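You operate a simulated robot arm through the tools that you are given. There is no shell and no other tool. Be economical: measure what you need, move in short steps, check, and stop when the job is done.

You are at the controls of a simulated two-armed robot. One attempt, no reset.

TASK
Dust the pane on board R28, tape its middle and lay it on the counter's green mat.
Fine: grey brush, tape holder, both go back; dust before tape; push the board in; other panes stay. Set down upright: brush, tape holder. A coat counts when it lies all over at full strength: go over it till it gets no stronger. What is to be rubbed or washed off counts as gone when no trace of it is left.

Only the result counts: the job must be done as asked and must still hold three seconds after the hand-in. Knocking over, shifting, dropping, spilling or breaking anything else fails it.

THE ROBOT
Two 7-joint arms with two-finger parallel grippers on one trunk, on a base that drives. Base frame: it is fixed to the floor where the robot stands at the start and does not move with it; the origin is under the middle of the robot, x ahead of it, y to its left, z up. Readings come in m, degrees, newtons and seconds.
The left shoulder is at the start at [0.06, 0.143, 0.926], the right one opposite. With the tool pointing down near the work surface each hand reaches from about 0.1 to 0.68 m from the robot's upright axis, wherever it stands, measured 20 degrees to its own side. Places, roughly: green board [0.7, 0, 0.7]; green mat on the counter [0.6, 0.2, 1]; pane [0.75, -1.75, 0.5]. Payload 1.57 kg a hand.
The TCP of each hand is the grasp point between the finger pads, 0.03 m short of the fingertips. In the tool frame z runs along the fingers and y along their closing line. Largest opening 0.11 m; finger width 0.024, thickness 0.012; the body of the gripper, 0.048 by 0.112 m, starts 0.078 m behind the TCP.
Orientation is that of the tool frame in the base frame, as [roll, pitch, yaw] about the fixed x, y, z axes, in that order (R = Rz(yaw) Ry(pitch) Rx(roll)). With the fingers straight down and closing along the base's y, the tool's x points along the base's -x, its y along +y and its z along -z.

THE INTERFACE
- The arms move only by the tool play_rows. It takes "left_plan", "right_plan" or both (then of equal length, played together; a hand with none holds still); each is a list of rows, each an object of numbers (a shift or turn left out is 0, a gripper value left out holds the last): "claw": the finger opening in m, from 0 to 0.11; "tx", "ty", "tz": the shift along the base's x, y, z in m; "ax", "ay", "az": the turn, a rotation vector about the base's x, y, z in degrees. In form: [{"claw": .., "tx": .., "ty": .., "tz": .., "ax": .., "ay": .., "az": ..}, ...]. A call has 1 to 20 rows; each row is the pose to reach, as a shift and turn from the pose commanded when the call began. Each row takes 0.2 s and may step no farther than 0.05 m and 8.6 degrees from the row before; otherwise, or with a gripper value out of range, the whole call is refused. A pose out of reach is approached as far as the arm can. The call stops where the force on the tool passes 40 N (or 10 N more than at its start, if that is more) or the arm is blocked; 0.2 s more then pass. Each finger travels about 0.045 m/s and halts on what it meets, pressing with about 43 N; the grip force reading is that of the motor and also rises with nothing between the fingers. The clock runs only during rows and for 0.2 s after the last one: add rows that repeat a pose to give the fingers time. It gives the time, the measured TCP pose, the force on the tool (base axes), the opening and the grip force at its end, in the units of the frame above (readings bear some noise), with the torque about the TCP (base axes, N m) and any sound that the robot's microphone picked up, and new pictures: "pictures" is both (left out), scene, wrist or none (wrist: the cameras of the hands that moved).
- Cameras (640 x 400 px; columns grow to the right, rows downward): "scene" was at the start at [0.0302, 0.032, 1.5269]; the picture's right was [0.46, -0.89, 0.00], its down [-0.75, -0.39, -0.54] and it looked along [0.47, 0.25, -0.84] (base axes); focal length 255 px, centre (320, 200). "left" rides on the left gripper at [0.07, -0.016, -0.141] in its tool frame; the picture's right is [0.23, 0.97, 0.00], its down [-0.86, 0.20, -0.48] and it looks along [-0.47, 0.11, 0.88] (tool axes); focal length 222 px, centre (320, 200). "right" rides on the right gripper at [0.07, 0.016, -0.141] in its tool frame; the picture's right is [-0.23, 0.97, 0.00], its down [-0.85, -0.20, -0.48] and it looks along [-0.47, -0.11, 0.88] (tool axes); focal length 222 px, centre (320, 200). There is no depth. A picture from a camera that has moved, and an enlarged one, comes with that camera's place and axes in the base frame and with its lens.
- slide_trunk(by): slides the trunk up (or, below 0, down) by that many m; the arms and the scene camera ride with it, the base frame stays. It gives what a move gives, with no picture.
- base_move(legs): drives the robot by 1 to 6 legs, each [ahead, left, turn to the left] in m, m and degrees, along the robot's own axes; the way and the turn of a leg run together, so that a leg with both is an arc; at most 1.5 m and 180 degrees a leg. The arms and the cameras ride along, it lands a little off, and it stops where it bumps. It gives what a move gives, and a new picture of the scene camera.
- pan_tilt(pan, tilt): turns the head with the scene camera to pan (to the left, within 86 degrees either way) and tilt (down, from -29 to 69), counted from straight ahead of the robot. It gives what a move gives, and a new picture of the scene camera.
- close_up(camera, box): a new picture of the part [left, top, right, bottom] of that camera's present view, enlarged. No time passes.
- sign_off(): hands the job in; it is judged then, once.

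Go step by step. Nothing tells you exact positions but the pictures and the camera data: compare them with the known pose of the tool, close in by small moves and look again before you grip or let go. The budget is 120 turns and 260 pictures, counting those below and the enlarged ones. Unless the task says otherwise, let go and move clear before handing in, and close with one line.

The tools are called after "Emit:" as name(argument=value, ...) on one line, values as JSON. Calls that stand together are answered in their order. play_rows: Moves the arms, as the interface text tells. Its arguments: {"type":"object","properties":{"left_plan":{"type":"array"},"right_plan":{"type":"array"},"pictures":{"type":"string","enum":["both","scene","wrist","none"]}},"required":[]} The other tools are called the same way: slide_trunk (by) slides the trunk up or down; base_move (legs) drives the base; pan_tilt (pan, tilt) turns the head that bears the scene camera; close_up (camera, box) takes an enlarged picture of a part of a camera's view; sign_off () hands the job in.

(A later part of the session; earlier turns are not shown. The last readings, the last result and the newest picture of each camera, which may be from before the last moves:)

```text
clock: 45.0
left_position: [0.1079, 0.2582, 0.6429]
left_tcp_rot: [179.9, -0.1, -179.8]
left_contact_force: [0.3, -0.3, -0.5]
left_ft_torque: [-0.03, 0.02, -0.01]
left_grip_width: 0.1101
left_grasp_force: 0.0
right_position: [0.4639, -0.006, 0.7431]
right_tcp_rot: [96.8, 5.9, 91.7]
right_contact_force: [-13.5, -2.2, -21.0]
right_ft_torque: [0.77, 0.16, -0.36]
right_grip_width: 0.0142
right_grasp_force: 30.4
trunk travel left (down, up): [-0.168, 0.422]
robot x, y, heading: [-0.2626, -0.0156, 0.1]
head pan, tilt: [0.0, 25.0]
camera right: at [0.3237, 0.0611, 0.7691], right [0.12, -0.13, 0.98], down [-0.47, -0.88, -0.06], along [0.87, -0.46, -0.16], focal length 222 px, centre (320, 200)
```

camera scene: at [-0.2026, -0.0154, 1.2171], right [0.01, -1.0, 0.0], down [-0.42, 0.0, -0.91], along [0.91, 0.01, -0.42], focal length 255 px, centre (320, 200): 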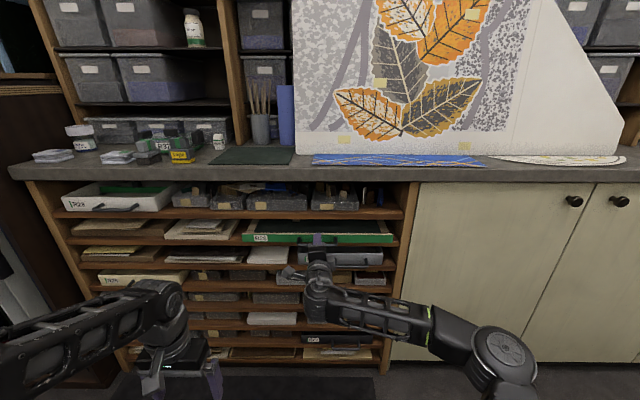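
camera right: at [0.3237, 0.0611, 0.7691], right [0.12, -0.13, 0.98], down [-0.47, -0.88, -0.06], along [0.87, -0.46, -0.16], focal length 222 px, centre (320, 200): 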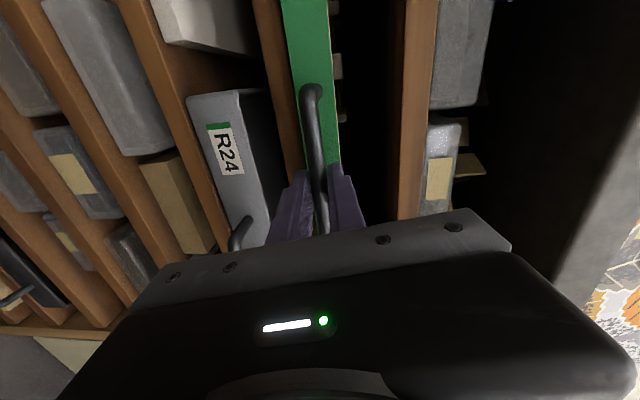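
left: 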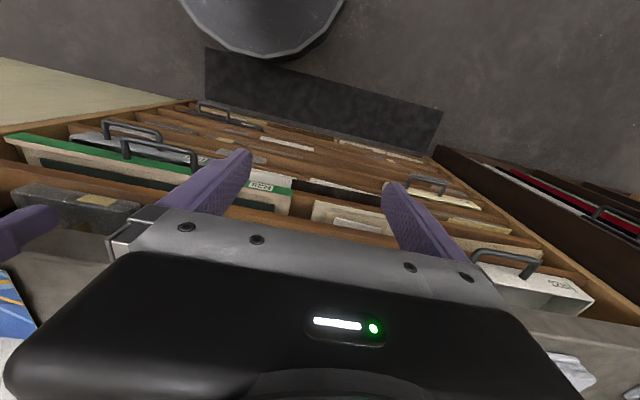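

The bar is gripped. I'll relax the vertical strain and drive back 0.2 m to draw the board out.

Emit:
play_rows(right_plan=[{"tz": -0.004, "tx": -0.002}, {"tz": -0.004, "tx": -0.002}], pictures="none")

Emit:
base_move(legs=[[-0.2, 0, 0]])

```text
clock: 45.6
left_position: [0.1088, 0.2585, 0.6425]
left_tcp_rot: [-180.0, -0.2, -179.7]
left_contact_force: [-1.0, 0.2, -0.3]
left_ft_torque: [0.0, -0.03, 0.01]
left_grip_width: 0.11
left_grasp_force: 0.2
right_position: [0.4646, -0.0064, 0.744]
right_tcp_rot: [96.8, 5.8, 91.7]
right_contact_force: [5.7, 1.3, -19.0]
right_ft_torque: [0.82, 0.09, 0.1]
right_grip_width: 0.0143
right_grasp_force: 30.4
right hand out of reach, approached as far as the arm can: row 1, 2
trunk travel left (down, up): [-0.168, 0.422]
robot x, y, heading: [-0.2614, -0.0167, 0.4]
head pan, tilt: [0.0, 25.0]
```

```text
clock: 47.2
left_position: [-0.0924, 0.2585, 0.643]
left_tcp_rot: [179.9, -0.1, -179.3]
left_contact_force: [-0.3, 0.1, 0.0]
left_ft_torque: [-0.03, 0.01, -0.03]
left_grip_width: 0.1101
left_grasp_force: 0.1
right_position: [0.2642, -0.0054, 0.7441]
right_tcp_rot: [96.9, 5.8, 92.0]
right_contact_force: [-0.7, -6.5, -19.0]
right_ft_torque: [0.71, 0.18, -0.25]
right_grip_width: 0.0142
right_grasp_force: 30.1
trunk travel left (down, up): [-0.168, 0.422]
robot x, y, heading: [-0.4636, -0.0173, 0.4]
head pan, tilt: [0.0, 25.0]
camera scene: at [-0.4003, -0.0173, 1.217], right [0.01, -1.0, 0.0], down [-0.42, 0.0, -0.91], along [0.91, 0.01, -0.42], focal length 255 px, centre (320, 200)
```

scene: 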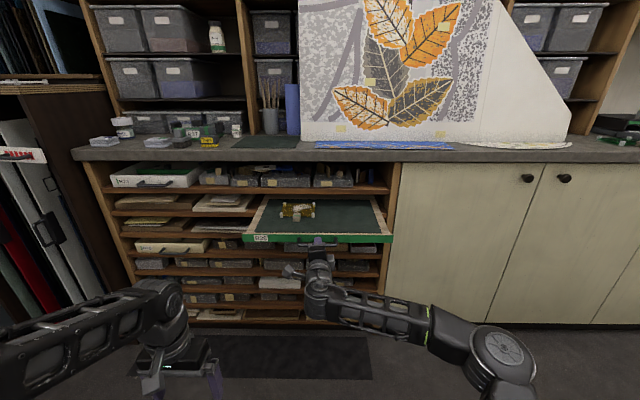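

The board came out 0.2 m and a small brown dusty pane is appearing on it. I'll take a closer look.

Emit:
close_up(camera="scene", box=[220, 180, 420, 260])

```text
3.20 times, centred on (320, 220) of scene
camera zoom: at [-0.4003, -0.0173, 1.217], right [0.01, -1.0, 0.0], down [-0.42, 0.0, -0.91], along [0.91, 0.01, -0.42], focal length 816 px, centre (320, 136)
```

zoom: 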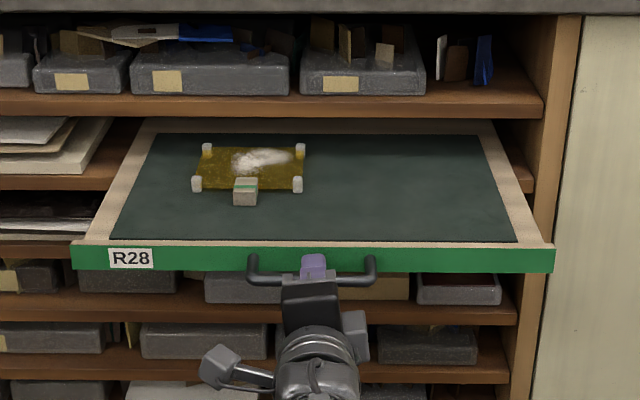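

The pane is small (about 0.11×0.08 m) with corner caps, and a green-banded grip knob at its front edge. I'll loosen the fingers slightly to check that the board stays up by itself.

Emit:
play_rows(right_plan=[{"claw": 0.02}, {"claw": 0.026}, {"claw": 0.03}, {"claw": 0.03}, {"claw": 0.03}], pictures="both")

```text
clock: 48.4
left_position: [-0.0932, 0.2582, 0.644]
left_tcp_rot: [180.0, 0.0, -179.4]
left_contact_force: [-0.3, 0.5, -0.4]
left_ft_torque: [-0.02, 0.03, -0.02]
left_grip_width: 0.1101
left_grasp_force: 0.0
right_position: [0.2624, -0.0058, 0.7451]
right_tcp_rot: [96.7, 5.8, 91.9]
right_contact_force: [0.6, -0.6, 0.7]
right_ft_torque: [-0.02, 0.01, -0.03]
right_grip_width: 0.0301
right_grasp_force: 0.1
trunk travel left (down, up): [-0.168, 0.422]
robot x, y, heading: [-0.4638, -0.0158, 0.7]
head pan, tilt: [0.0, 25.0]
camera scene: at [-0.4021, -0.0168, 1.2171], right [0.01, -1.0, 0.0], down [-0.42, 0.0, -0.91], along [0.91, 0.01, -0.42], focal length 255 px, centre (320, 200)
camera right: at [0.1221, 0.0618, 0.77], right [0.12, -0.12, 0.99], down [-0.47, -0.88, -0.06], along [0.88, -0.46, -0.16], focal length 222 px, centre (320, 200)
```

scene: 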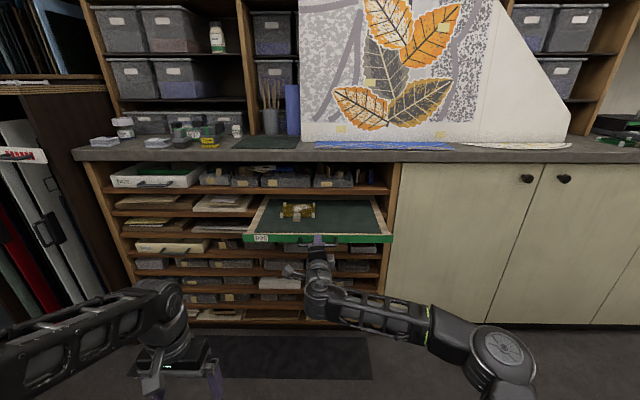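
right: 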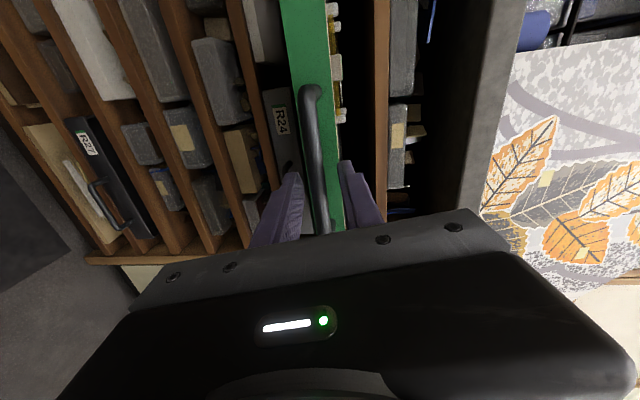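

The board stays up unaided. I'll open the fingers and back away from the handle.

Emit:
play_rows(right_plan=[{"claw": 0.045}, {"claw": 0.045}], pictures="none")

Emit:
base_move(legs=[[-0.07, 0, 0]])

Emit:
slide_trunk(by=0.4)

Emit:
pan_tilt(pan=0, tilt=40)

```text
clock: 49.0
left_position: [-0.0938, 0.2587, 0.6413]
left_tcp_rot: [-180.0, 0.0, -179.4]
left_contact_force: [-0.8, 0.1, 1.1]
left_ft_torque: [0.0, -0.02, -0.02]
left_grip_width: 0.1099
left_grasp_force: 0.0
right_position: [0.2637, -0.0048, 0.7451]
right_tcp_rot: [96.7, 5.7, 92.0]
right_contact_force: [0.6, 1.0, -0.1]
right_ft_torque: [0.02, 0.0, 0.02]
right_grip_width: 0.0449
right_grasp_force: 0.1
trunk travel left (down, up): [-0.168, 0.422]
robot x, y, heading: [-0.4622, -0.0171, 0.9]
head pan, tilt: [0.0, 25.0]
```

```text
clock: 50.0
left_position: [-0.1631, 0.2585, 0.6432]
left_tcp_rot: [180.0, 0.0, -179.2]
left_contact_force: [-0.2, 0.5, -0.3]
left_ft_torque: [0.01, 0.01, 0.04]
left_grip_width: 0.1102
left_grasp_force: 0.1
right_position: [0.194, -0.0043, 0.7448]
right_tcp_rot: [96.7, 5.9, 91.9]
right_contact_force: [0.4, -0.4, -0.8]
right_ft_torque: [-0.01, 0.01, -0.05]
right_grip_width: 0.045
right_grasp_force: 0.0
trunk travel left (down, up): [-0.168, 0.422]
robot x, y, heading: [-0.534, -0.0196, 0.8]
head pan, tilt: [0.0, 25.0]
camera scene: at [-0.4723, -0.0175, 1.2171], right [0.01, -1.0, 0.0], down [-0.42, -0.01, -0.91], along [0.91, 0.01, -0.42], focal length 255 px, centre (320, 200)
```

scene: 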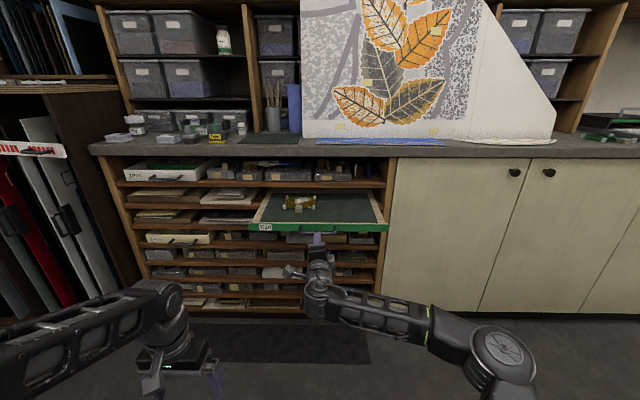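

```text
clock: 53.9
left_position: [-0.1634, 0.2592, 1.0421]
left_tcp_rot: [-180.0, 0.0, -179.3]
left_contact_force: [-0.6, -0.3, -1.0]
left_ft_torque: [0.01, 0.01, 0.0]
left_grip_width: 0.1098
left_grasp_force: 0.0
right_position: [0.1924, -0.0055, 1.1447]
right_tcp_rot: [96.7, 5.8, 92.0]
right_contact_force: [-0.2, -0.6, 1.2]
right_ft_torque: [-0.02, -0.01, -0.03]
right_grip_width: 0.0448
right_grasp_force: 0.0
trunk travel left (down, up): [-0.568, 0.022]
robot x, y, heading: [-0.5312, -0.0204, 0.6]
head pan, tilt: [0.0, 25.0]
```

```text
clock: 54.6
left_position: [-0.1646, 0.2597, 1.0416]
left_tcp_rot: [-179.9, 0.0, -179.3]
left_contact_force: [0.3, 0.2, -0.4]
left_ft_torque: [-0.02, -0.01, -0.02]
left_grip_width: 0.1099
left_grasp_force: 0.0
right_position: [0.1932, -0.0056, 1.1452]
right_tcp_rot: [96.7, 5.9, 92.0]
right_contact_force: [0.0, 0.0, -0.1]
right_ft_torque: [0.0, 0.0, -0.01]
right_grip_width: 0.0452
right_grasp_force: 0.1
trunk travel left (down, up): [-0.568, 0.022]
robot x, y, heading: [-0.5353, -0.0183, 0.5]
head pan, tilt: [0.0, 40.0]
camera scene: at [-0.4794, -0.0176, 1.5939], right [0.01, -1.0, 0.0], down [-0.64, -0.01, -0.77], along [0.77, 0.01, -0.64], focal length 255 px, centre (320, 200)
```

scene: 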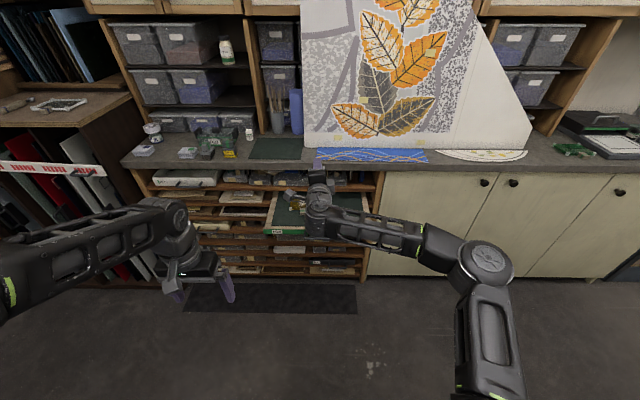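

Now I'll turn the right hand back to pointing straight down, well clear of everything.

Emit:
play_rows(right_plan=[{"claw": 0.08, "tx": -0.01, "ax": -4.948, "ay": 4.948, "az": 4.948}, {"tx": -0.02, "ax": -9.897, "ay": 9.897, "az": 9.897}, {"tx": -0.03, "ax": -14.845, "ay": 14.845, "az": 14.845}, {"tx": -0.04, "ax": -19.79, "ay": 19.79, "az": 19.79}, {"tx": -0.05, "ax": -24.74, "ay": 24.74, "az": 24.74}, {"tx": -0.06, "ax": -29.69, "ay": 29.69, "az": 29.69}, {"tx": -0.07, "ax": -34.64, "ay": 34.64, "az": 34.64}, {"tx": -0.08, "ax": -39.59, "ay": 39.59, "az": 39.59}, {"tx": -0.09, "ax": -44.53, "ay": 44.53, "az": 44.53}, {"tx": -0.1, "ax": -49.48, "ay": 49.48, "az": 49.48}, {"tx": -0.11, "ax": -54.43, "ay": 54.43, "az": 54.43}, {"tx": -0.12, "ax": -59.38, "ay": 59.38, "az": 59.38}, {"tx": -0.12, "ax": -64.33, "ay": 64.33, "az": 64.33}, {"tx": -0.12, "ax": -69.28, "ay": 69.28, "az": 69.28}], pictures="scene")

Emit:
close_up(camera="scene", box=[110, 110, 410, 260])

```text
clock: 57.6
left_position: [-0.1666, 0.2604, 1.0431]
left_tcp_rot: [-179.8, 0.0, -179.3]
left_contact_force: [-0.8, 0.9, 0.3]
left_ft_torque: [-0.1, -0.06, -0.03]
left_grip_width: 0.1101
left_grasp_force: 0.0
right_position: [0.0153, -0.0019, 1.1523]
right_tcp_rot: [-176.8, 7.1, -178.1]
right_contact_force: [-0.3, 0.5, -0.9]
right_ft_torque: [-0.06, -0.1, -0.01]
right_grip_width: 0.0802
right_grasp_force: 0.0
right hand out of reach, approached as far as the arm can: row 12, 13, 14
trunk travel left (down, up): [-0.568, 0.022]
robot x, y, heading: [-0.5341, -0.0178, 0.7]
head pan, tilt: [0.0, 40.0]
camera scene: at [-0.4827, -0.0136, 1.5939], right [0.01, -1.0, 0.0], down [-0.64, -0.01, -0.77], along [0.77, 0.01, -0.64], focal length 255 px, centre (320, 200)
```

scene: 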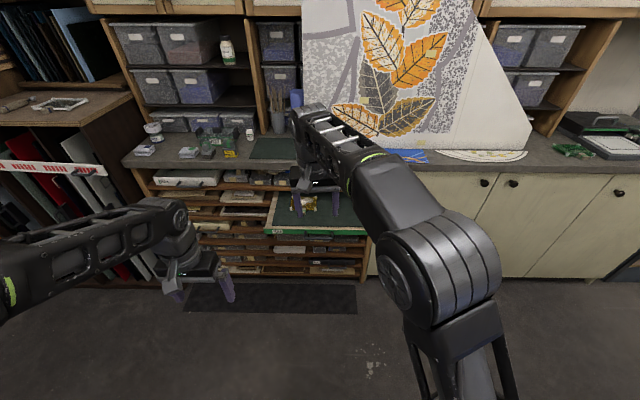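

```text
2.13 times, centred on (260, 185) of scene
camera zoom: at [-0.4827, -0.0136, 1.5939], right [0.01, -1.0, 0.0], down [-0.64, -0.01, -0.77], along [0.77, 0.01, -0.64], focal length 544 px, centre (448, 232)
```

zoom: 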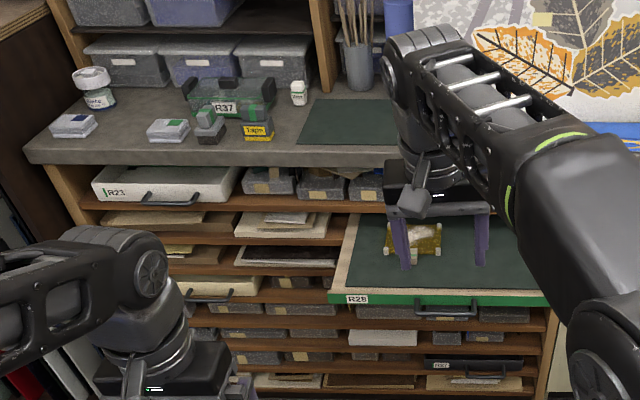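

The right hand points down again within about 7°. I'll straighten it, pull it in, then drive up in front of the board and mat.

Emit:
play_rows(right_plan=[{"tx": -0.04, "ax": 1.5, "ay": 3.5, "az": -1}, {"tx": -0.08, "ax": 2.9, "ay": 7.1, "az": -1.9}, {"tx": -0.12, "ax": 2.9, "ay": 7.1, "az": -1.9}, {"tx": -0.15, "ax": 2.9, "ay": 7.1, "az": -1.9}], pictures="none")

Emit:
base_move(legs=[[0, 0.2, -0.5], [0.5, 0, 0]])

Emit:
pan_tilt(pan=0, tilt=55)

```text
clock: 58.6
left_position: [-0.1629, 0.2583, 1.0425]
left_tcp_rot: [-180.0, 0.0, -179.3]
left_contact_force: [0.0, 0.7, 0.1]
left_ft_torque: [0.03, -0.01, -0.02]
left_grip_width: 0.1101
left_grasp_force: 0.0
right_position: [-0.1357, -0.0085, 1.1492]
right_tcp_rot: [-179.9, -0.1, 179.7]
right_contact_force: [0.0, 0.1, -1.0]
right_ft_torque: [-0.05, 0.01, 0.01]
right_grip_width: 0.0798
right_grasp_force: 0.1
right hand out of reach, approached as far as the arm can: row 2
trunk travel left (down, up): [-0.568, 0.022]
robot x, y, heading: [-0.5352, -0.0207, 0.5]
head pan, tilt: [0.0, 40.0]
```

```text
clock: 62.8
left_position: [0.3386, 0.4508, 1.0429]
left_tcp_rot: [179.9, 0.0, 179.8]
left_contact_force: [0.0, 1.0, -0.1]
left_ft_torque: [-0.01, 0.02, 0.02]
left_grip_width: 0.1099
left_grasp_force: 0.1
right_position: [0.3642, 0.1853, 1.1502]
right_tcp_rot: [-180.0, -0.1, 179.0]
right_contact_force: [0.2, 0.4, -0.9]
right_ft_torque: [0.01, -0.01, 0.0]
right_grip_width: 0.08
right_grasp_force: 0.0
trunk travel left (down, up): [-0.568, 0.022]
robot x, y, heading: [-0.0374, 0.1793, -0.4]
head pan, tilt: [0.0, 40.0]
camera scene: at [0.0202, 0.1803, 1.5938], right [0.0, -1.0, 0.0], down [-0.64, 0.0, -0.77], along [0.77, 0.0, -0.64], focal length 255 px, centre (320, 200)
```

scene: 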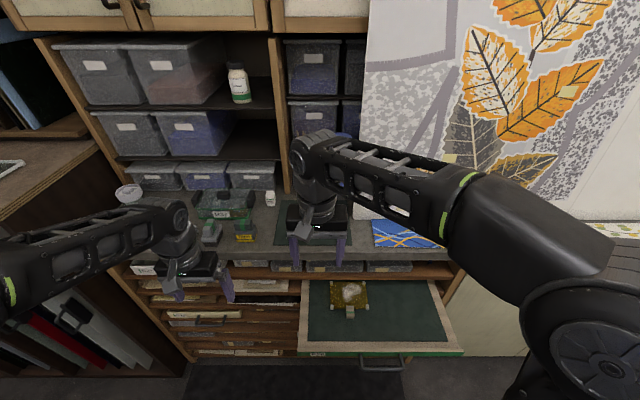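

```text
clock: 63.5
left_position: [0.3388, 0.4513, 1.043]
left_tcp_rot: [-180.0, -0.1, 179.7]
left_contact_force: [0.0, 0.1, 0.4]
left_ft_torque: [0.01, -0.03, -0.02]
left_grip_width: 0.1098
left_grasp_force: 0.0
right_position: [0.3632, 0.185, 1.1505]
right_tcp_rot: [-180.0, -0.1, 178.9]
right_contact_force: [0.4, 0.4, 0.0]
right_ft_torque: [-0.03, 0.0, 0.0]
right_grip_width: 0.08
right_grasp_force: 0.0
trunk travel left (down, up): [-0.568, 0.022]
robot x, y, heading: [-0.0345, 0.18, -0.1]
head pan, tilt: [0.0, 55.0]
camera scene: at [0.0064, 0.1804, 1.5732], right [0.0, -1.0, 0.0], down [-0.82, 0.0, -0.57], along [0.57, 0.0, -0.82], focal length 255 px, centre (320, 200)
```

scene: 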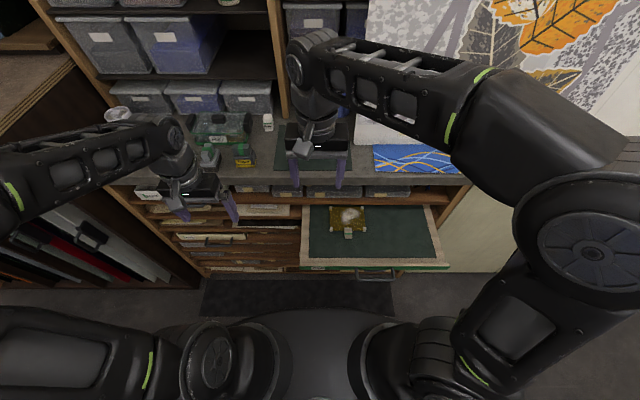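

Good view. I'll zoom in on the pane and the counter items.

Emit:
close_up(camera="scene", box=[290, 185, 410, 260])

Emit:
close_up(camera="scene", box=[110, 90, 350, 240])

Emit:
close_up(camera="left", box=[0, 0, 640, 400])

Emit:
close_up(camera="right", box=[0, 0, 640, 400])

```text
5.33 times, centred on (350, 222) of scene
camera zoom: at [0.0064, 0.1804, 1.5732], right [0.0, -1.0, 0.0], down [-0.82, 0.0, -0.57], along [0.57, 0.0, -0.82], focal length 1360 px, centre (160, 80)
```

zoom: 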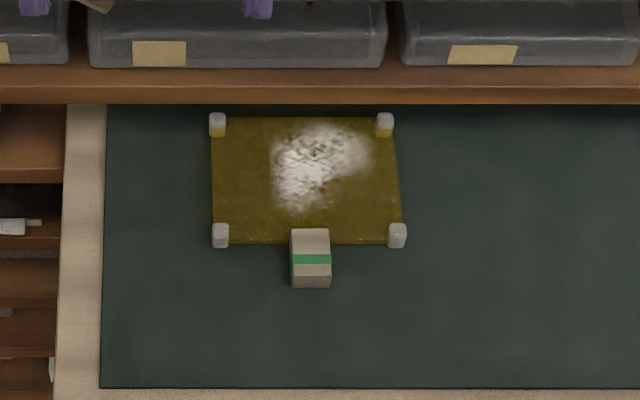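

```text
2.67 times, centred on (230, 165) of scene
camera zoom: at [0.0064, 0.1804, 1.5732], right [0.0, -1.0, 0.0], down [-0.82, 0.0, -0.57], along [0.57, 0.0, -0.82], focal length 680 px, centre (560, 293)
```

zoom: 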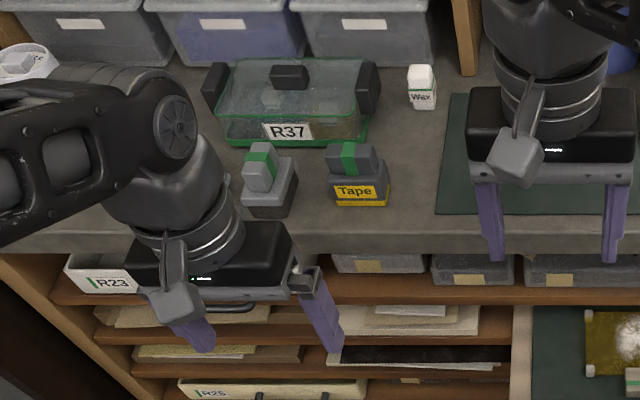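

```text
1.00 times, centred on (320, 200) of left (not enlarged: the box is as wide or as high as the picture)
camera zoom: at [0.2691, 0.4356, 1.1847], right [-0.22, 0.97, 0.0], down [0.86, 0.2, 0.48], along [0.47, 0.11, -0.88], focal length 222 px, centre (320, 200)
```

zoom: 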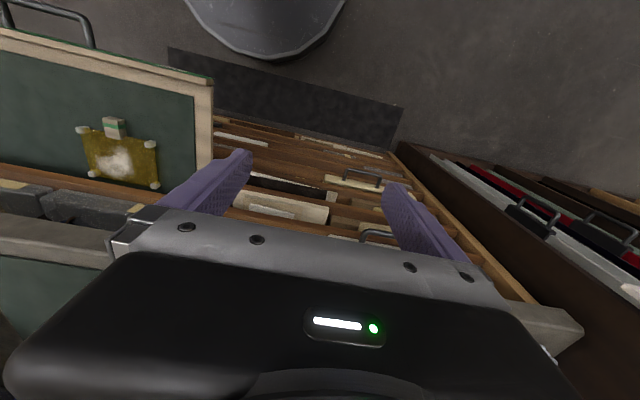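

```text
1.00 times, centred on (320, 200) of right (not enlarged: the box is as wide or as high as the picture)
camera zoom: at [0.2934, 0.2014, 1.2916], right [0.25, 0.97, 0.0], down [0.85, -0.22, 0.48], along [0.46, -0.12, -0.88], focal length 222 px, centre (320, 200)
```

zoom: 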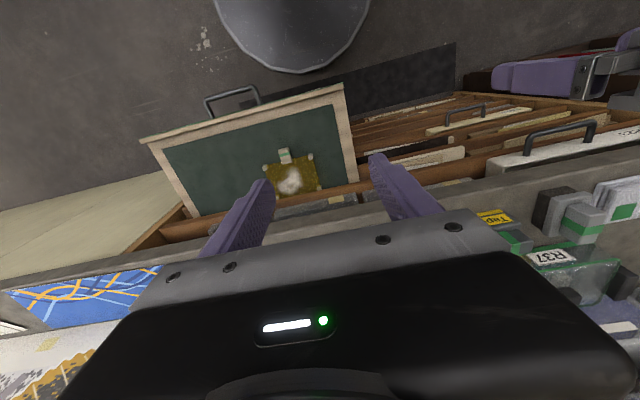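

The pane's knob is at about (0.42, 0.083, 0.79). I'll bring the right hand above it and look.

Emit:
play_rows(right_plan=[{"claw": 0.06, "tx": 0.0, "ty": -0.045}, {"tx": 0.01, "ty": -0.09}, {"tx": 0.03, "ty": -0.102, "tz": -0.03}, {"tx": 0.04, "ty": -0.102, "tz": -0.07}, {"tx": 0.045, "ty": -0.102, "tz": -0.11}, {"tx": 0.05, "ty": -0.102, "tz": -0.15}, {"tx": 0.055, "ty": -0.102, "tz": -0.19}, {"tx": 0.055, "ty": -0.102, "tz": -0.23}, {"tx": 0.055, "ty": -0.102, "tz": -0.25}])

Emit:
close_up(camera="scene", box=[270, 130, 430, 270])

```text
clock: 65.5
left_position: [0.3386, 0.4524, 1.0429]
left_tcp_rot: [-180.0, 0.1, 179.8]
left_contact_force: [0.2, 0.5, 0.2]
left_ft_torque: [0.01, -0.02, 0.0]
left_grip_width: 0.1101
left_grasp_force: 0.1
right_position: [0.4169, 0.0809, 0.9006]
right_tcp_rot: [-180.0, 0.0, 178.9]
right_contact_force: [0.0, 0.5, 0.0]
right_ft_torque: [0.0, 0.06, 0.01]
right_grip_width: 0.0601
right_grasp_force: 0.1
trunk travel left (down, up): [-0.568, 0.022]
robot x, y, heading: [-0.0336, 0.184, -0.2]
head pan, tilt: [0.0, 55.0]
camera scene: at [0.0065, 0.1803, 1.5731], right [0.0, -1.0, 0.0], down [-0.82, 0.0, -0.57], along [0.57, 0.0, -0.82], focal length 255 px, centre (320, 200)
camera right: at [0.3475, 0.0979, 1.0414], right [0.25, 0.97, 0.0], down [0.85, -0.22, 0.48], along [0.46, -0.12, -0.88], focal length 222 px, centre (320, 200)
```

scene: 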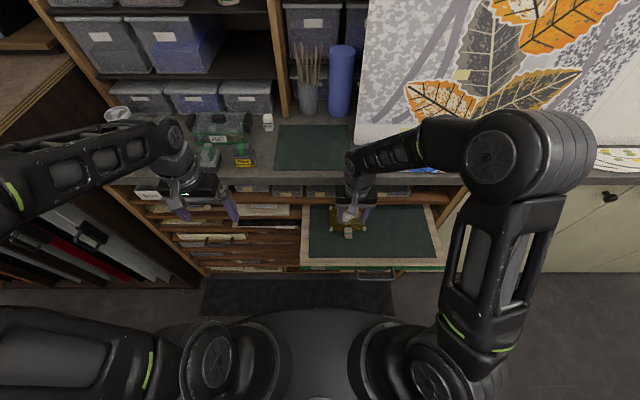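
right: 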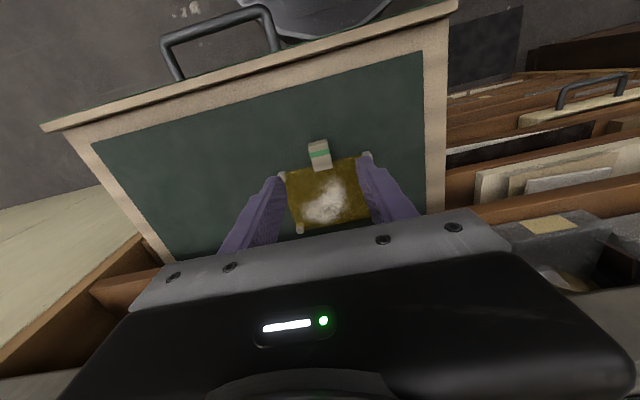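

```text
2.86 times, centred on (350, 200) of scene
camera zoom: at [0.0065, 0.1803, 1.5731], right [0.0, -1.0, 0.0], down [-0.82, 0.0, -0.57], along [0.57, 0.0, -0.82], focal length 729 px, centre (234, 200)
```

zoom: 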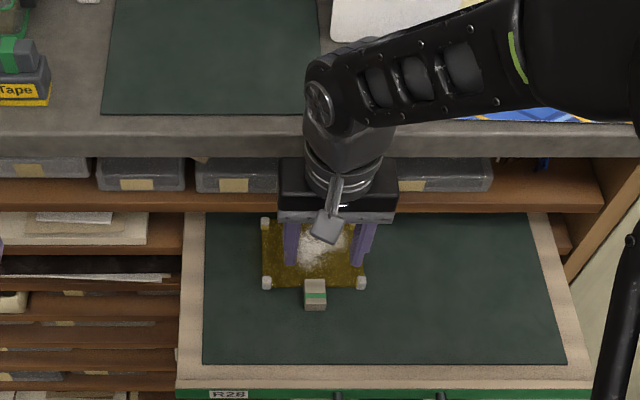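

The knob is about 2.5 cm wide, slightly nearer than the TCP. I'll descend around it.

Emit:
play_rows(right_plan=[{"tx": -0.004, "tz": -0.03}, {"tx": -0.004, "tz": -0.06}, {"tx": -0.004, "tz": -0.08}, {"tx": -0.004, "tz": -0.09}, {"tx": -0.004, "tz": -0.09}])

Emit:
close_up(camera="scene", box=[310, 190, 390, 250])

Emit:
close_up(camera="right", box=[200, 80, 440, 230])

```text
clock: 66.7
left_position: [0.3395, 0.4506, 1.0427]
left_tcp_rot: [179.8, 0.0, 179.8]
left_contact_force: [0.5, -0.7, 0.3]
left_ft_torque: [0.03, 0.02, -0.01]
left_grip_width: 0.11
left_grasp_force: 0.0
right_position: [0.4118, 0.0841, 0.811]
right_tcp_rot: [180.0, -0.2, 178.9]
right_contact_force: [-0.4, -1.0, -0.8]
right_ft_torque: [-0.02, 0.01, 0.05]
right_grip_width: 0.0601
right_grasp_force: 0.0
trunk travel left (down, up): [-0.568, 0.022]
robot x, y, heading: [-0.0342, 0.1803, 0.0]
head pan, tilt: [0.0, 55.0]
camera scene: at [0.0064, 0.1803, 1.5731], right [0.0, -1.0, 0.0], down [-0.82, 0.0, -0.57], along [0.57, 0.0, -0.82], focal length 255 px, centre (320, 200)
camera right: at [0.3427, 0.0996, 0.9516], right [0.25, 0.97, 0.0], down [0.85, -0.22, 0.48], along [0.46, -0.12, -0.88], focal length 222 px, centre (320, 200)
```

scene: 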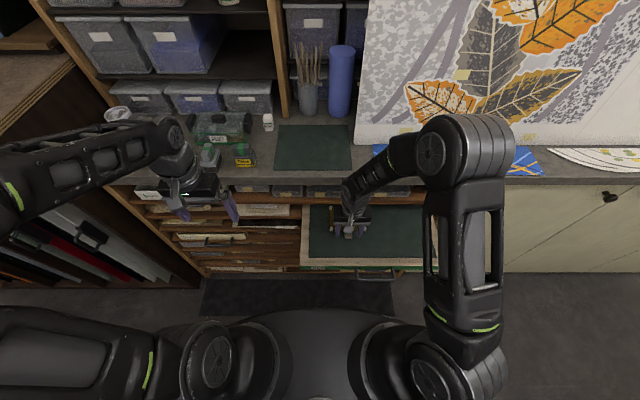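
right: 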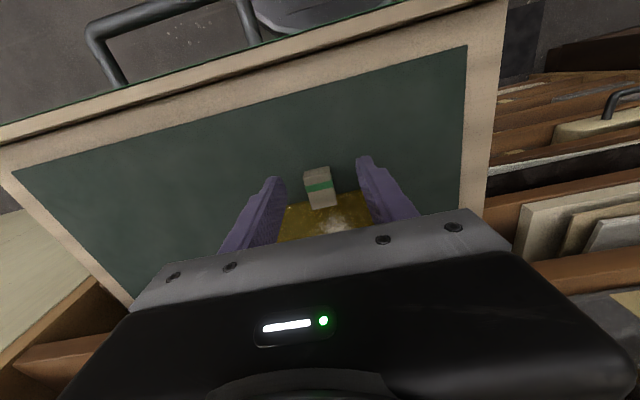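

```text
6.67 times, centred on (350, 220) of scene
camera zoom: at [0.0064, 0.1803, 1.5731], right [0.0, -1.0, 0.0], down [-0.82, 0.0, -0.57], along [0.57, 0.0, -0.82], focal length 1701 px, centre (120, 67)
```

zoom: 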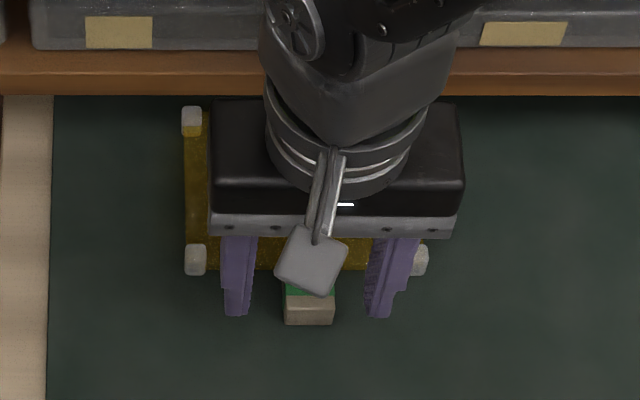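

```text
2.67 times, centred on (320, 155) of right
camera zoom: at [0.3427, 0.0996, 0.9516], right [0.25, 0.97, 0.0], down [0.85, -0.22, 0.48], along [0.46, -0.12, -0.88], focal length 592 px, centre (320, 320)
```

zoom: 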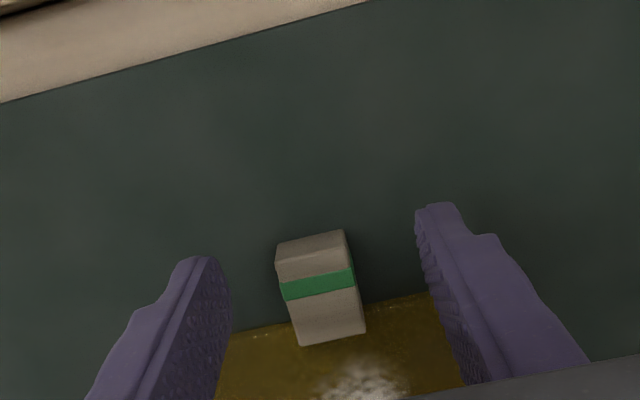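

The fingers straddle the knob. I'll go down a little more and close gently on it.

Emit:
play_rows(right_plan=[{"ty": -0.002, "tz": -0.008}, {"ty": -0.002, "tz": -0.015}, {"ty": -0.002, "tz": -0.015, "claw": 0.035}, {"ty": -0.002, "tz": -0.015, "claw": 0.02}, {"ty": -0.002, "tz": -0.015, "claw": 0.0}, {"ty": -0.002, "tz": -0.015}, {"ty": -0.002, "tz": -0.015}], pictures="wrist")

Emit:
close_up(camera="scene", box=[310, 190, 390, 250])

```text
clock: 68.3
left_position: [0.3387, 0.4517, 1.0438]
left_tcp_rot: [180.0, 0.0, 179.8]
left_contact_force: [-0.1, -0.2, -0.1]
left_ft_torque: [-0.03, -0.02, -0.01]
left_grip_width: 0.1102
left_grasp_force: 0.0
right_position: [0.4124, 0.0814, 0.796]
right_tcp_rot: [-180.0, -0.1, 178.9]
right_contact_force: [0.1, -0.4, 1.0]
right_ft_torque: [-0.02, 0.05, -0.02]
right_grip_width: 0.0
right_grasp_force: 21.2
trunk travel left (down, up): [-0.568, 0.022]
robot x, y, heading: [-0.0321, 0.1798, -0.2]
head pan, tilt: [0.0, 55.0]
camera right: at [0.3431, 0.0969, 0.9372], right [0.25, 0.97, 0.0], down [0.85, -0.22, 0.48], along [0.46, -0.12, -0.88], focal length 222 px, centre (320, 200)
```

right: 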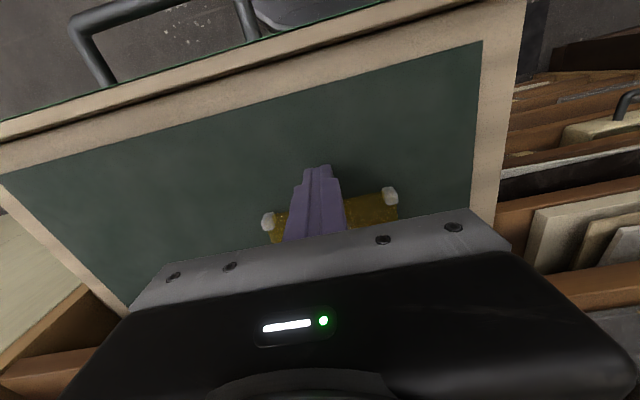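

```text
6.67 times, centred on (350, 220) of scene
camera zoom: at [0.0064, 0.1803, 1.5731], right [0.0, -1.0, 0.0], down [-0.82, 0.0, -0.57], along [0.57, 0.0, -0.82], focal length 1701 px, centre (120, 67)
```

zoom: 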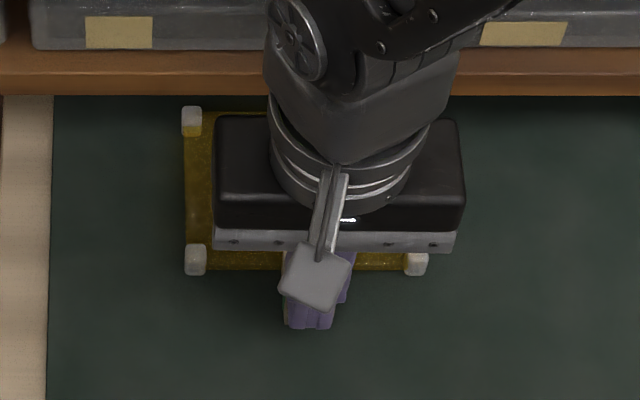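

The fingers closed just above the knob: it sits lower and farther than I took it, at about (0.43, 0.077, 0.75). I'll open, shift and go lower.

Emit:
play_rows(right_plan=[{"claw": 0.06, "tz": 0.005}, {"claw": 0.06, "tz": 0.01}, {"tz": 0.01, "tx": 0.008}, {"tz": 0.01, "tx": 0.016, "ty": -0.004}, {"tz": 0.01, "tx": 0.016, "ty": -0.004}, {"tz": 0.01, "tx": 0.016, "ty": -0.004}], pictures="wrist")

Emit:
close_up(camera="right", box=[200, 80, 440, 230])

```text
clock: 69.7
left_position: [0.3398, 0.452, 1.0428]
left_tcp_rot: [180.0, -0.1, 179.8]
left_contact_force: [-0.5, 0.3, 0.3]
left_ft_torque: [0.0, -0.01, -0.01]
left_grip_width: 0.1098
left_grasp_force: 0.1
right_position: [0.4295, 0.0771, 0.8071]
right_tcp_rot: [-180.0, -0.2, 178.9]
right_contact_force: [0.3, -0.5, 0.8]
right_ft_torque: [-0.01, -0.01, -0.01]
right_grip_width: 0.0599
right_grasp_force: 0.1
trunk travel left (down, up): [-0.568, 0.022]
robot x, y, heading: [-0.033, 0.1807, -0.5]
head pan, tilt: [0.0, 55.0]
camera right: at [0.3607, 0.0932, 0.9478], right [0.25, 0.97, 0.0], down [0.85, -0.22, 0.48], along [0.46, -0.12, -0.88], focal length 222 px, centre (320, 200)
```

right: 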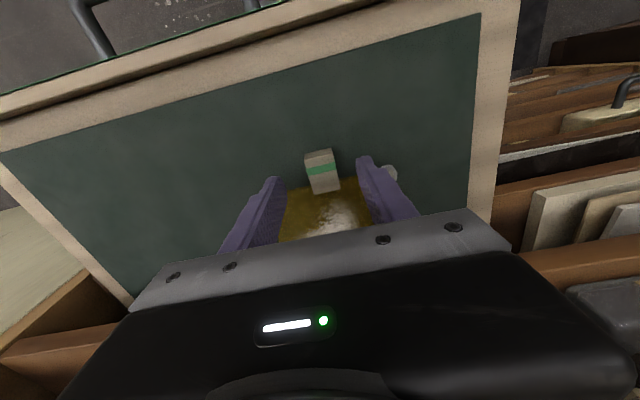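

```text
2.67 times, centred on (320, 155) of right
camera zoom: at [0.3607, 0.0932, 0.9478], right [0.25, 0.97, 0.0], down [0.85, -0.22, 0.48], along [0.46, -0.12, -0.88], focal length 592 px, centre (320, 320)
```

zoom: 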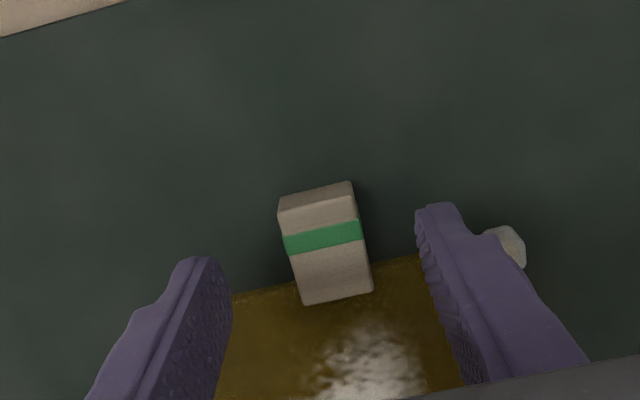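

The parallax puts the knob's band at x≈0.427, z≈0.76. I'll descend alongside it, in front of the pane's edge.

Emit:
play_rows(right_plan=[{"tx": -0.004, "tz": -0.012}, {"tx": -0.004, "tz": -0.022}, {"tx": -0.004, "tz": -0.03}, {"tx": -0.004, "tz": -0.036}, {"tx": -0.004, "tz": -0.036}], pictures="wrist")

Emit:
close_up(camera="scene", box=[310, 190, 390, 250])

Emit:
close_up(camera="right", box=[200, 80, 440, 230])

```text
clock: 70.9
left_position: [0.3374, 0.4499, 1.0444]
left_tcp_rot: [-179.9, 0.1, 179.8]
left_contact_force: [0.0, 1.0, 0.6]
left_ft_torque: [-0.02, 0.0, 0.0]
left_grip_width: 0.11
left_grasp_force: 0.0
right_position: [0.4268, 0.0783, 0.7727]
right_tcp_rot: [-180.0, 0.2, 178.9]
right_contact_force: [-1.3, -3.7, 32.2]
right_ft_torque: [-0.68, 0.46, 0.19]
right_grip_width: 0.0597
right_grasp_force: 0.1
trunk travel left (down, up): [-0.568, 0.022]
robot x, y, heading: [-0.0345, 0.1825, -0.2]
head pan, tilt: [0.0, 55.0]
camera right: at [0.3563, 0.0937, 0.9137], right [0.25, 0.97, 0.0], down [0.85, -0.22, 0.48], along [0.47, -0.12, -0.88], focal length 222 px, centre (320, 200)
```

right: 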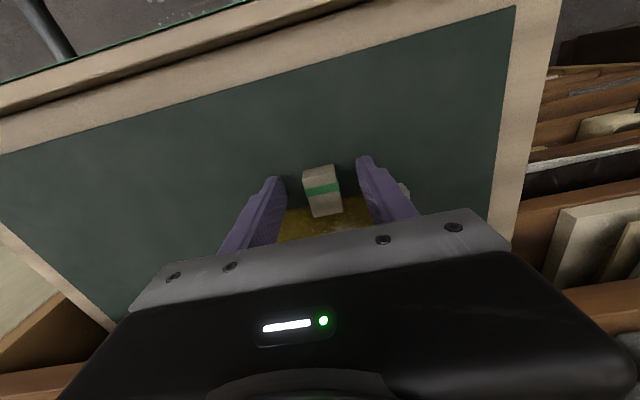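

```text
6.67 times, centred on (350, 220) of scene
camera zoom: at [0.0037, 0.1806, 1.5737], right [0.0, -1.0, 0.0], down [-0.82, 0.0, -0.57], along [0.57, 0.0, -0.82], focal length 1701 px, centre (120, 67)
```

zoom: 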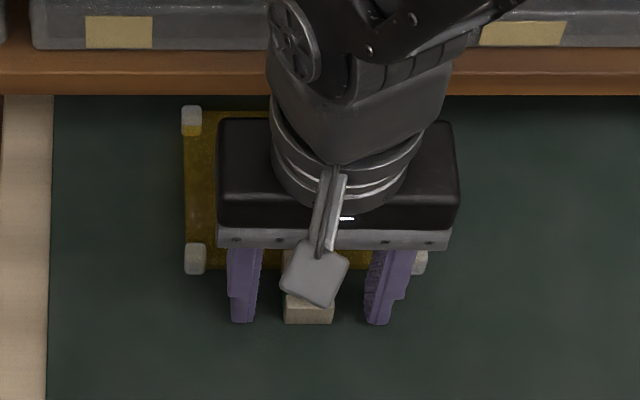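

```text
2.67 times, centred on (320, 155) of right
camera zoom: at [0.3563, 0.0937, 0.9137], right [0.25, 0.97, 0.0], down [0.85, -0.22, 0.48], along [0.47, -0.12, -0.88], focal length 592 px, centre (320, 320)
```

zoom: 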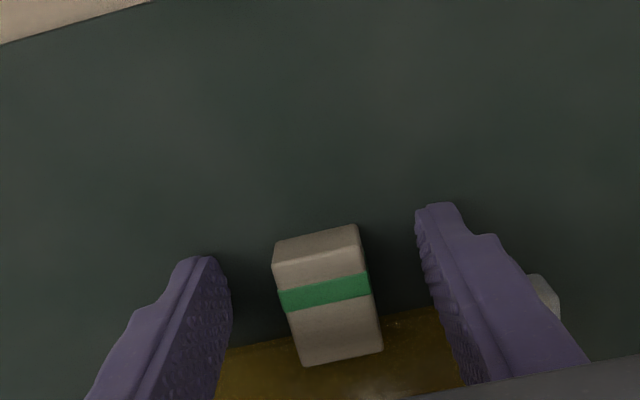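

The fingertips touch the board at z≈0.743. I'll lift 3 mm and close on the knob.

Emit:
play_rows(right_plan=[{"tz": 0.004}, {"tz": 0.004, "claw": 0.045}, {"tz": 0.004, "claw": 0.03}, {"tz": 0.004, "claw": 0.015}, {"tz": 0.004, "claw": 0.0}, {"tz": 0.004}, {"tz": 0.004}], pictures="wrist")

```text
clock: 72.5
left_position: [0.3402, 0.4517, 1.0439]
left_tcp_rot: [-180.0, 0.0, 179.8]
left_contact_force: [-0.1, -0.6, 0.3]
left_ft_torque: [0.01, -0.02, -0.03]
left_grip_width: 0.1098
left_grasp_force: 0.1
right_position: [0.4274, 0.0769, 0.774]
right_tcp_rot: [180.0, 0.0, 178.9]
right_contact_force: [0.1, 0.4, -0.3]
right_ft_torque: [0.04, 0.02, 0.01]
right_grip_width: 0.0252
right_grasp_force: 37.0
trunk travel left (down, up): [-0.568, 0.022]
robot x, y, heading: [-0.0352, 0.1826, 0.1]
head pan, tilt: [0.0, 55.0]
camera right: at [0.3565, 0.0935, 0.9151], right [0.25, 0.97, 0.0], down [0.85, -0.22, 0.48], along [0.46, -0.12, -0.88], focal length 222 px, centre (320, 200)
```

right: 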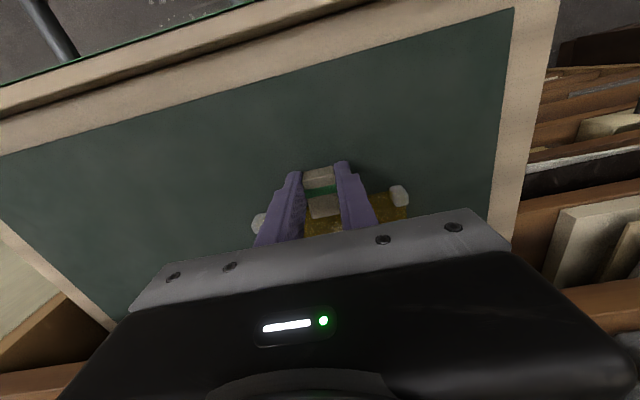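

The knob is gripped (2.5 cm). I'll lift the pane slightly, draw it back from under the counter edge, then raise it.

Emit:
play_rows(right_plan=[{"tz": 0.006}, {"tz": 0.014}, {"tz": 0.014, "tx": -0.02}, {"tz": 0.016, "tx": -0.045}, {"tz": 0.02, "tx": -0.07}, {"tz": 0.025, "tx": -0.1}, {"tz": 0.035, "tx": -0.115}, {"tz": 0.06, "tx": -0.12}, {"tz": 0.09, "tx": -0.12}])

Emit:
close_up(camera="scene", box=[270, 160, 430, 260])

```text
clock: 74.5
left_position: [0.3386, 0.4513, 1.043]
left_tcp_rot: [180.0, -0.1, 179.7]
left_contact_force: [-0.5, 0.3, 0.1]
left_ft_torque: [0.0, -0.02, 0.0]
left_grip_width: 0.11
left_grasp_force: 0.0
right_position: [0.3038, 0.0778, 0.8642]
right_tcp_rot: [-180.0, -0.1, 179.1]
right_contact_force: [0.6, -0.8, -0.7]
right_ft_torque: [0.01, 0.06, -0.01]
right_grip_width: 0.0251
right_grasp_force: 37.2
trunk travel left (down, up): [-0.568, 0.022]
robot x, y, heading: [-0.0379, 0.181, -0.4]
head pan, tilt: [0.0, 55.0]
camera scene: at [0.0059, 0.1801, 1.5731], right [0.0, -1.0, 0.0], down [-0.82, 0.0, -0.57], along [0.57, 0.0, -0.82], focal length 255 px, centre (320, 200)
camera right: at [0.2345, 0.0945, 1.0055], right [0.24, 0.97, 0.0], down [0.85, -0.22, 0.48], along [0.46, -0.12, -0.88], focal length 222 px, centre (320, 200)
```

scene: 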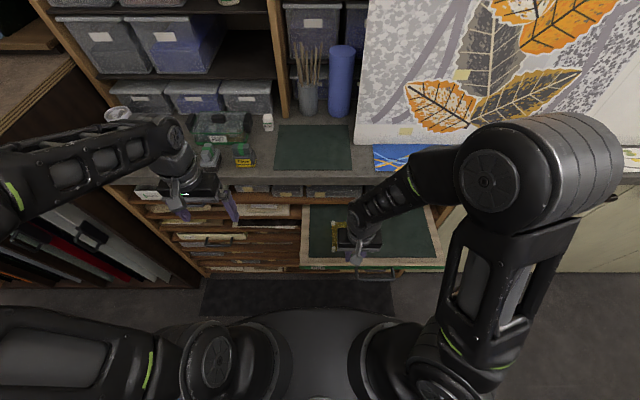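
right: 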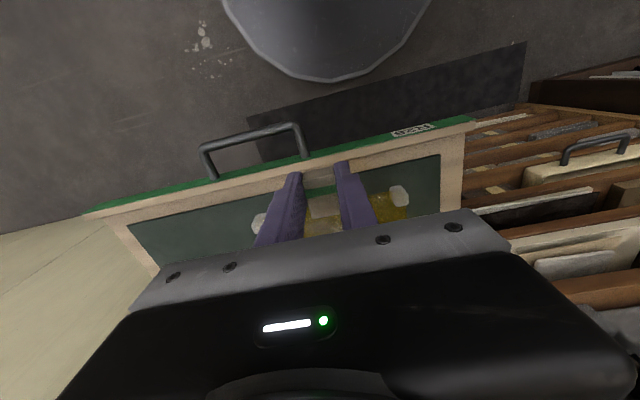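

```text
4.00 times, centred on (350, 210) of scene
camera zoom: at [0.0059, 0.1801, 1.5731], right [0.0, -1.0, 0.0], down [-0.82, 0.0, -0.57], along [0.57, 0.0, -0.82], focal length 1020 px, centre (200, 160)
```

zoom: 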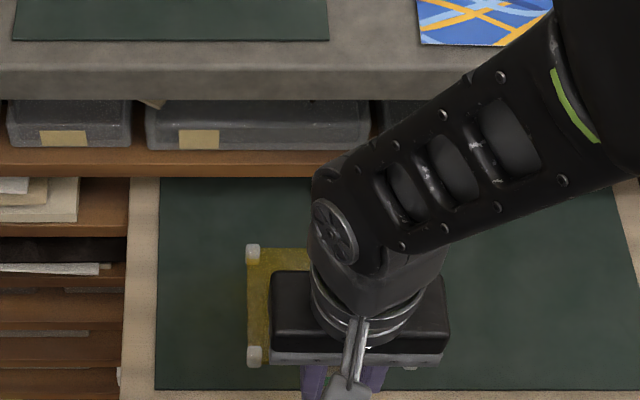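

The pane is clear. I'll raise it above the counter height and carry it over the mat.

Emit:
play_rows(right_plan=[{"tz": 0.03}, {"tz": 0.06}, {"tz": 0.09}, {"tz": 0.12}, {"tz": 0.15}, {"tz": 0.18}, {"tz": 0.21}, {"tz": 0.24}, {"tz": 0.26, "tx": 0.01}, {"tz": 0.26, "tx": 0.04, "ty": 0.02}, {"tz": 0.26, "tx": 0.07, "ty": 0.04}, {"tz": 0.26, "tx": 0.1, "ty": 0.06}, {"tz": 0.26, "tx": 0.13, "ty": 0.08}, {"tz": 0.26, "tx": 0.16, "ty": 0.1}, {"tz": 0.26, "tx": 0.19, "ty": 0.115}, {"tz": 0.25, "tx": 0.22, "ty": 0.12}, {"tz": 0.24, "tx": 0.245, "ty": 0.12}])

Emit:
close_up(camera="scene", box=[250, 100, 410, 200])

```text
clock: 78.1
left_position: [0.3382, 0.4526, 1.0437]
left_tcp_rot: [180.0, 0.0, 179.8]
left_contact_force: [0.3, -0.2, -0.8]
left_ft_torque: [0.01, -0.01, 0.02]
left_grip_width: 0.1098
left_grasp_force: 0.1
right_position: [0.4841, 0.1871, 1.1214]
right_tcp_rot: [179.9, 0.1, 179.0]
right_contact_force: [-0.3, 0.8, -2.1]
right_ft_torque: [-0.01, 0.07, 0.01]
right_grip_width: 0.0251
right_grasp_force: 36.9
right hand out of reach, approached as far as the arm can: row 15, 16, 17
trunk travel left (down, up): [-0.568, 0.022]
robot x, y, heading: [-0.0329, 0.1774, -0.3]
head pan, tilt: [0.0, 55.0]
camera scene: at [0.0062, 0.181, 1.5731], right [0.0, -1.0, 0.0], down [-0.82, 0.0, -0.57], along [0.57, 0.0, -0.82], focal length 255 px, centre (320, 200)
camera right: at [0.4137, 0.2038, 1.263], right [0.24, 0.97, 0.0], down [0.85, -0.22, 0.48], along [0.47, -0.12, -0.88], focal length 222 px, centre (320, 200)
```

scene: 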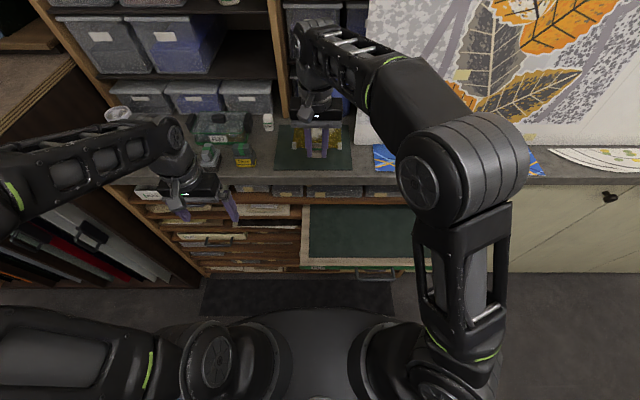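
right: 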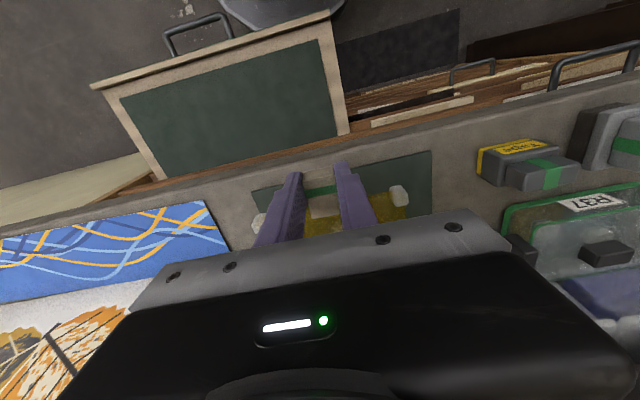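

```text
4.00 times, centred on (330, 150) of scene
camera zoom: at [0.0062, 0.181, 1.5731], right [0.0, -1.0, 0.0], down [-0.82, 0.0, -0.57], along [0.57, 0.0, -0.82], focal length 1020 px, centre (280, 400)
```

zoom: 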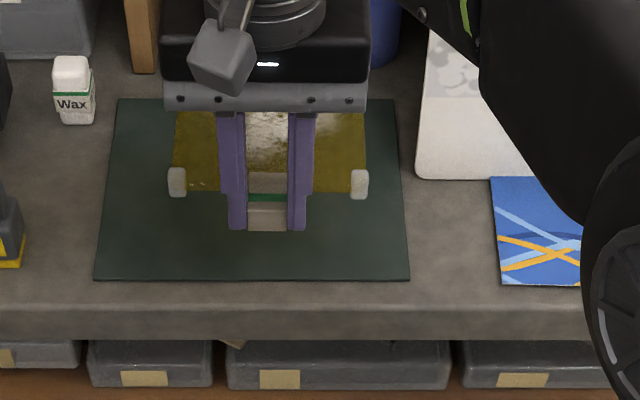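

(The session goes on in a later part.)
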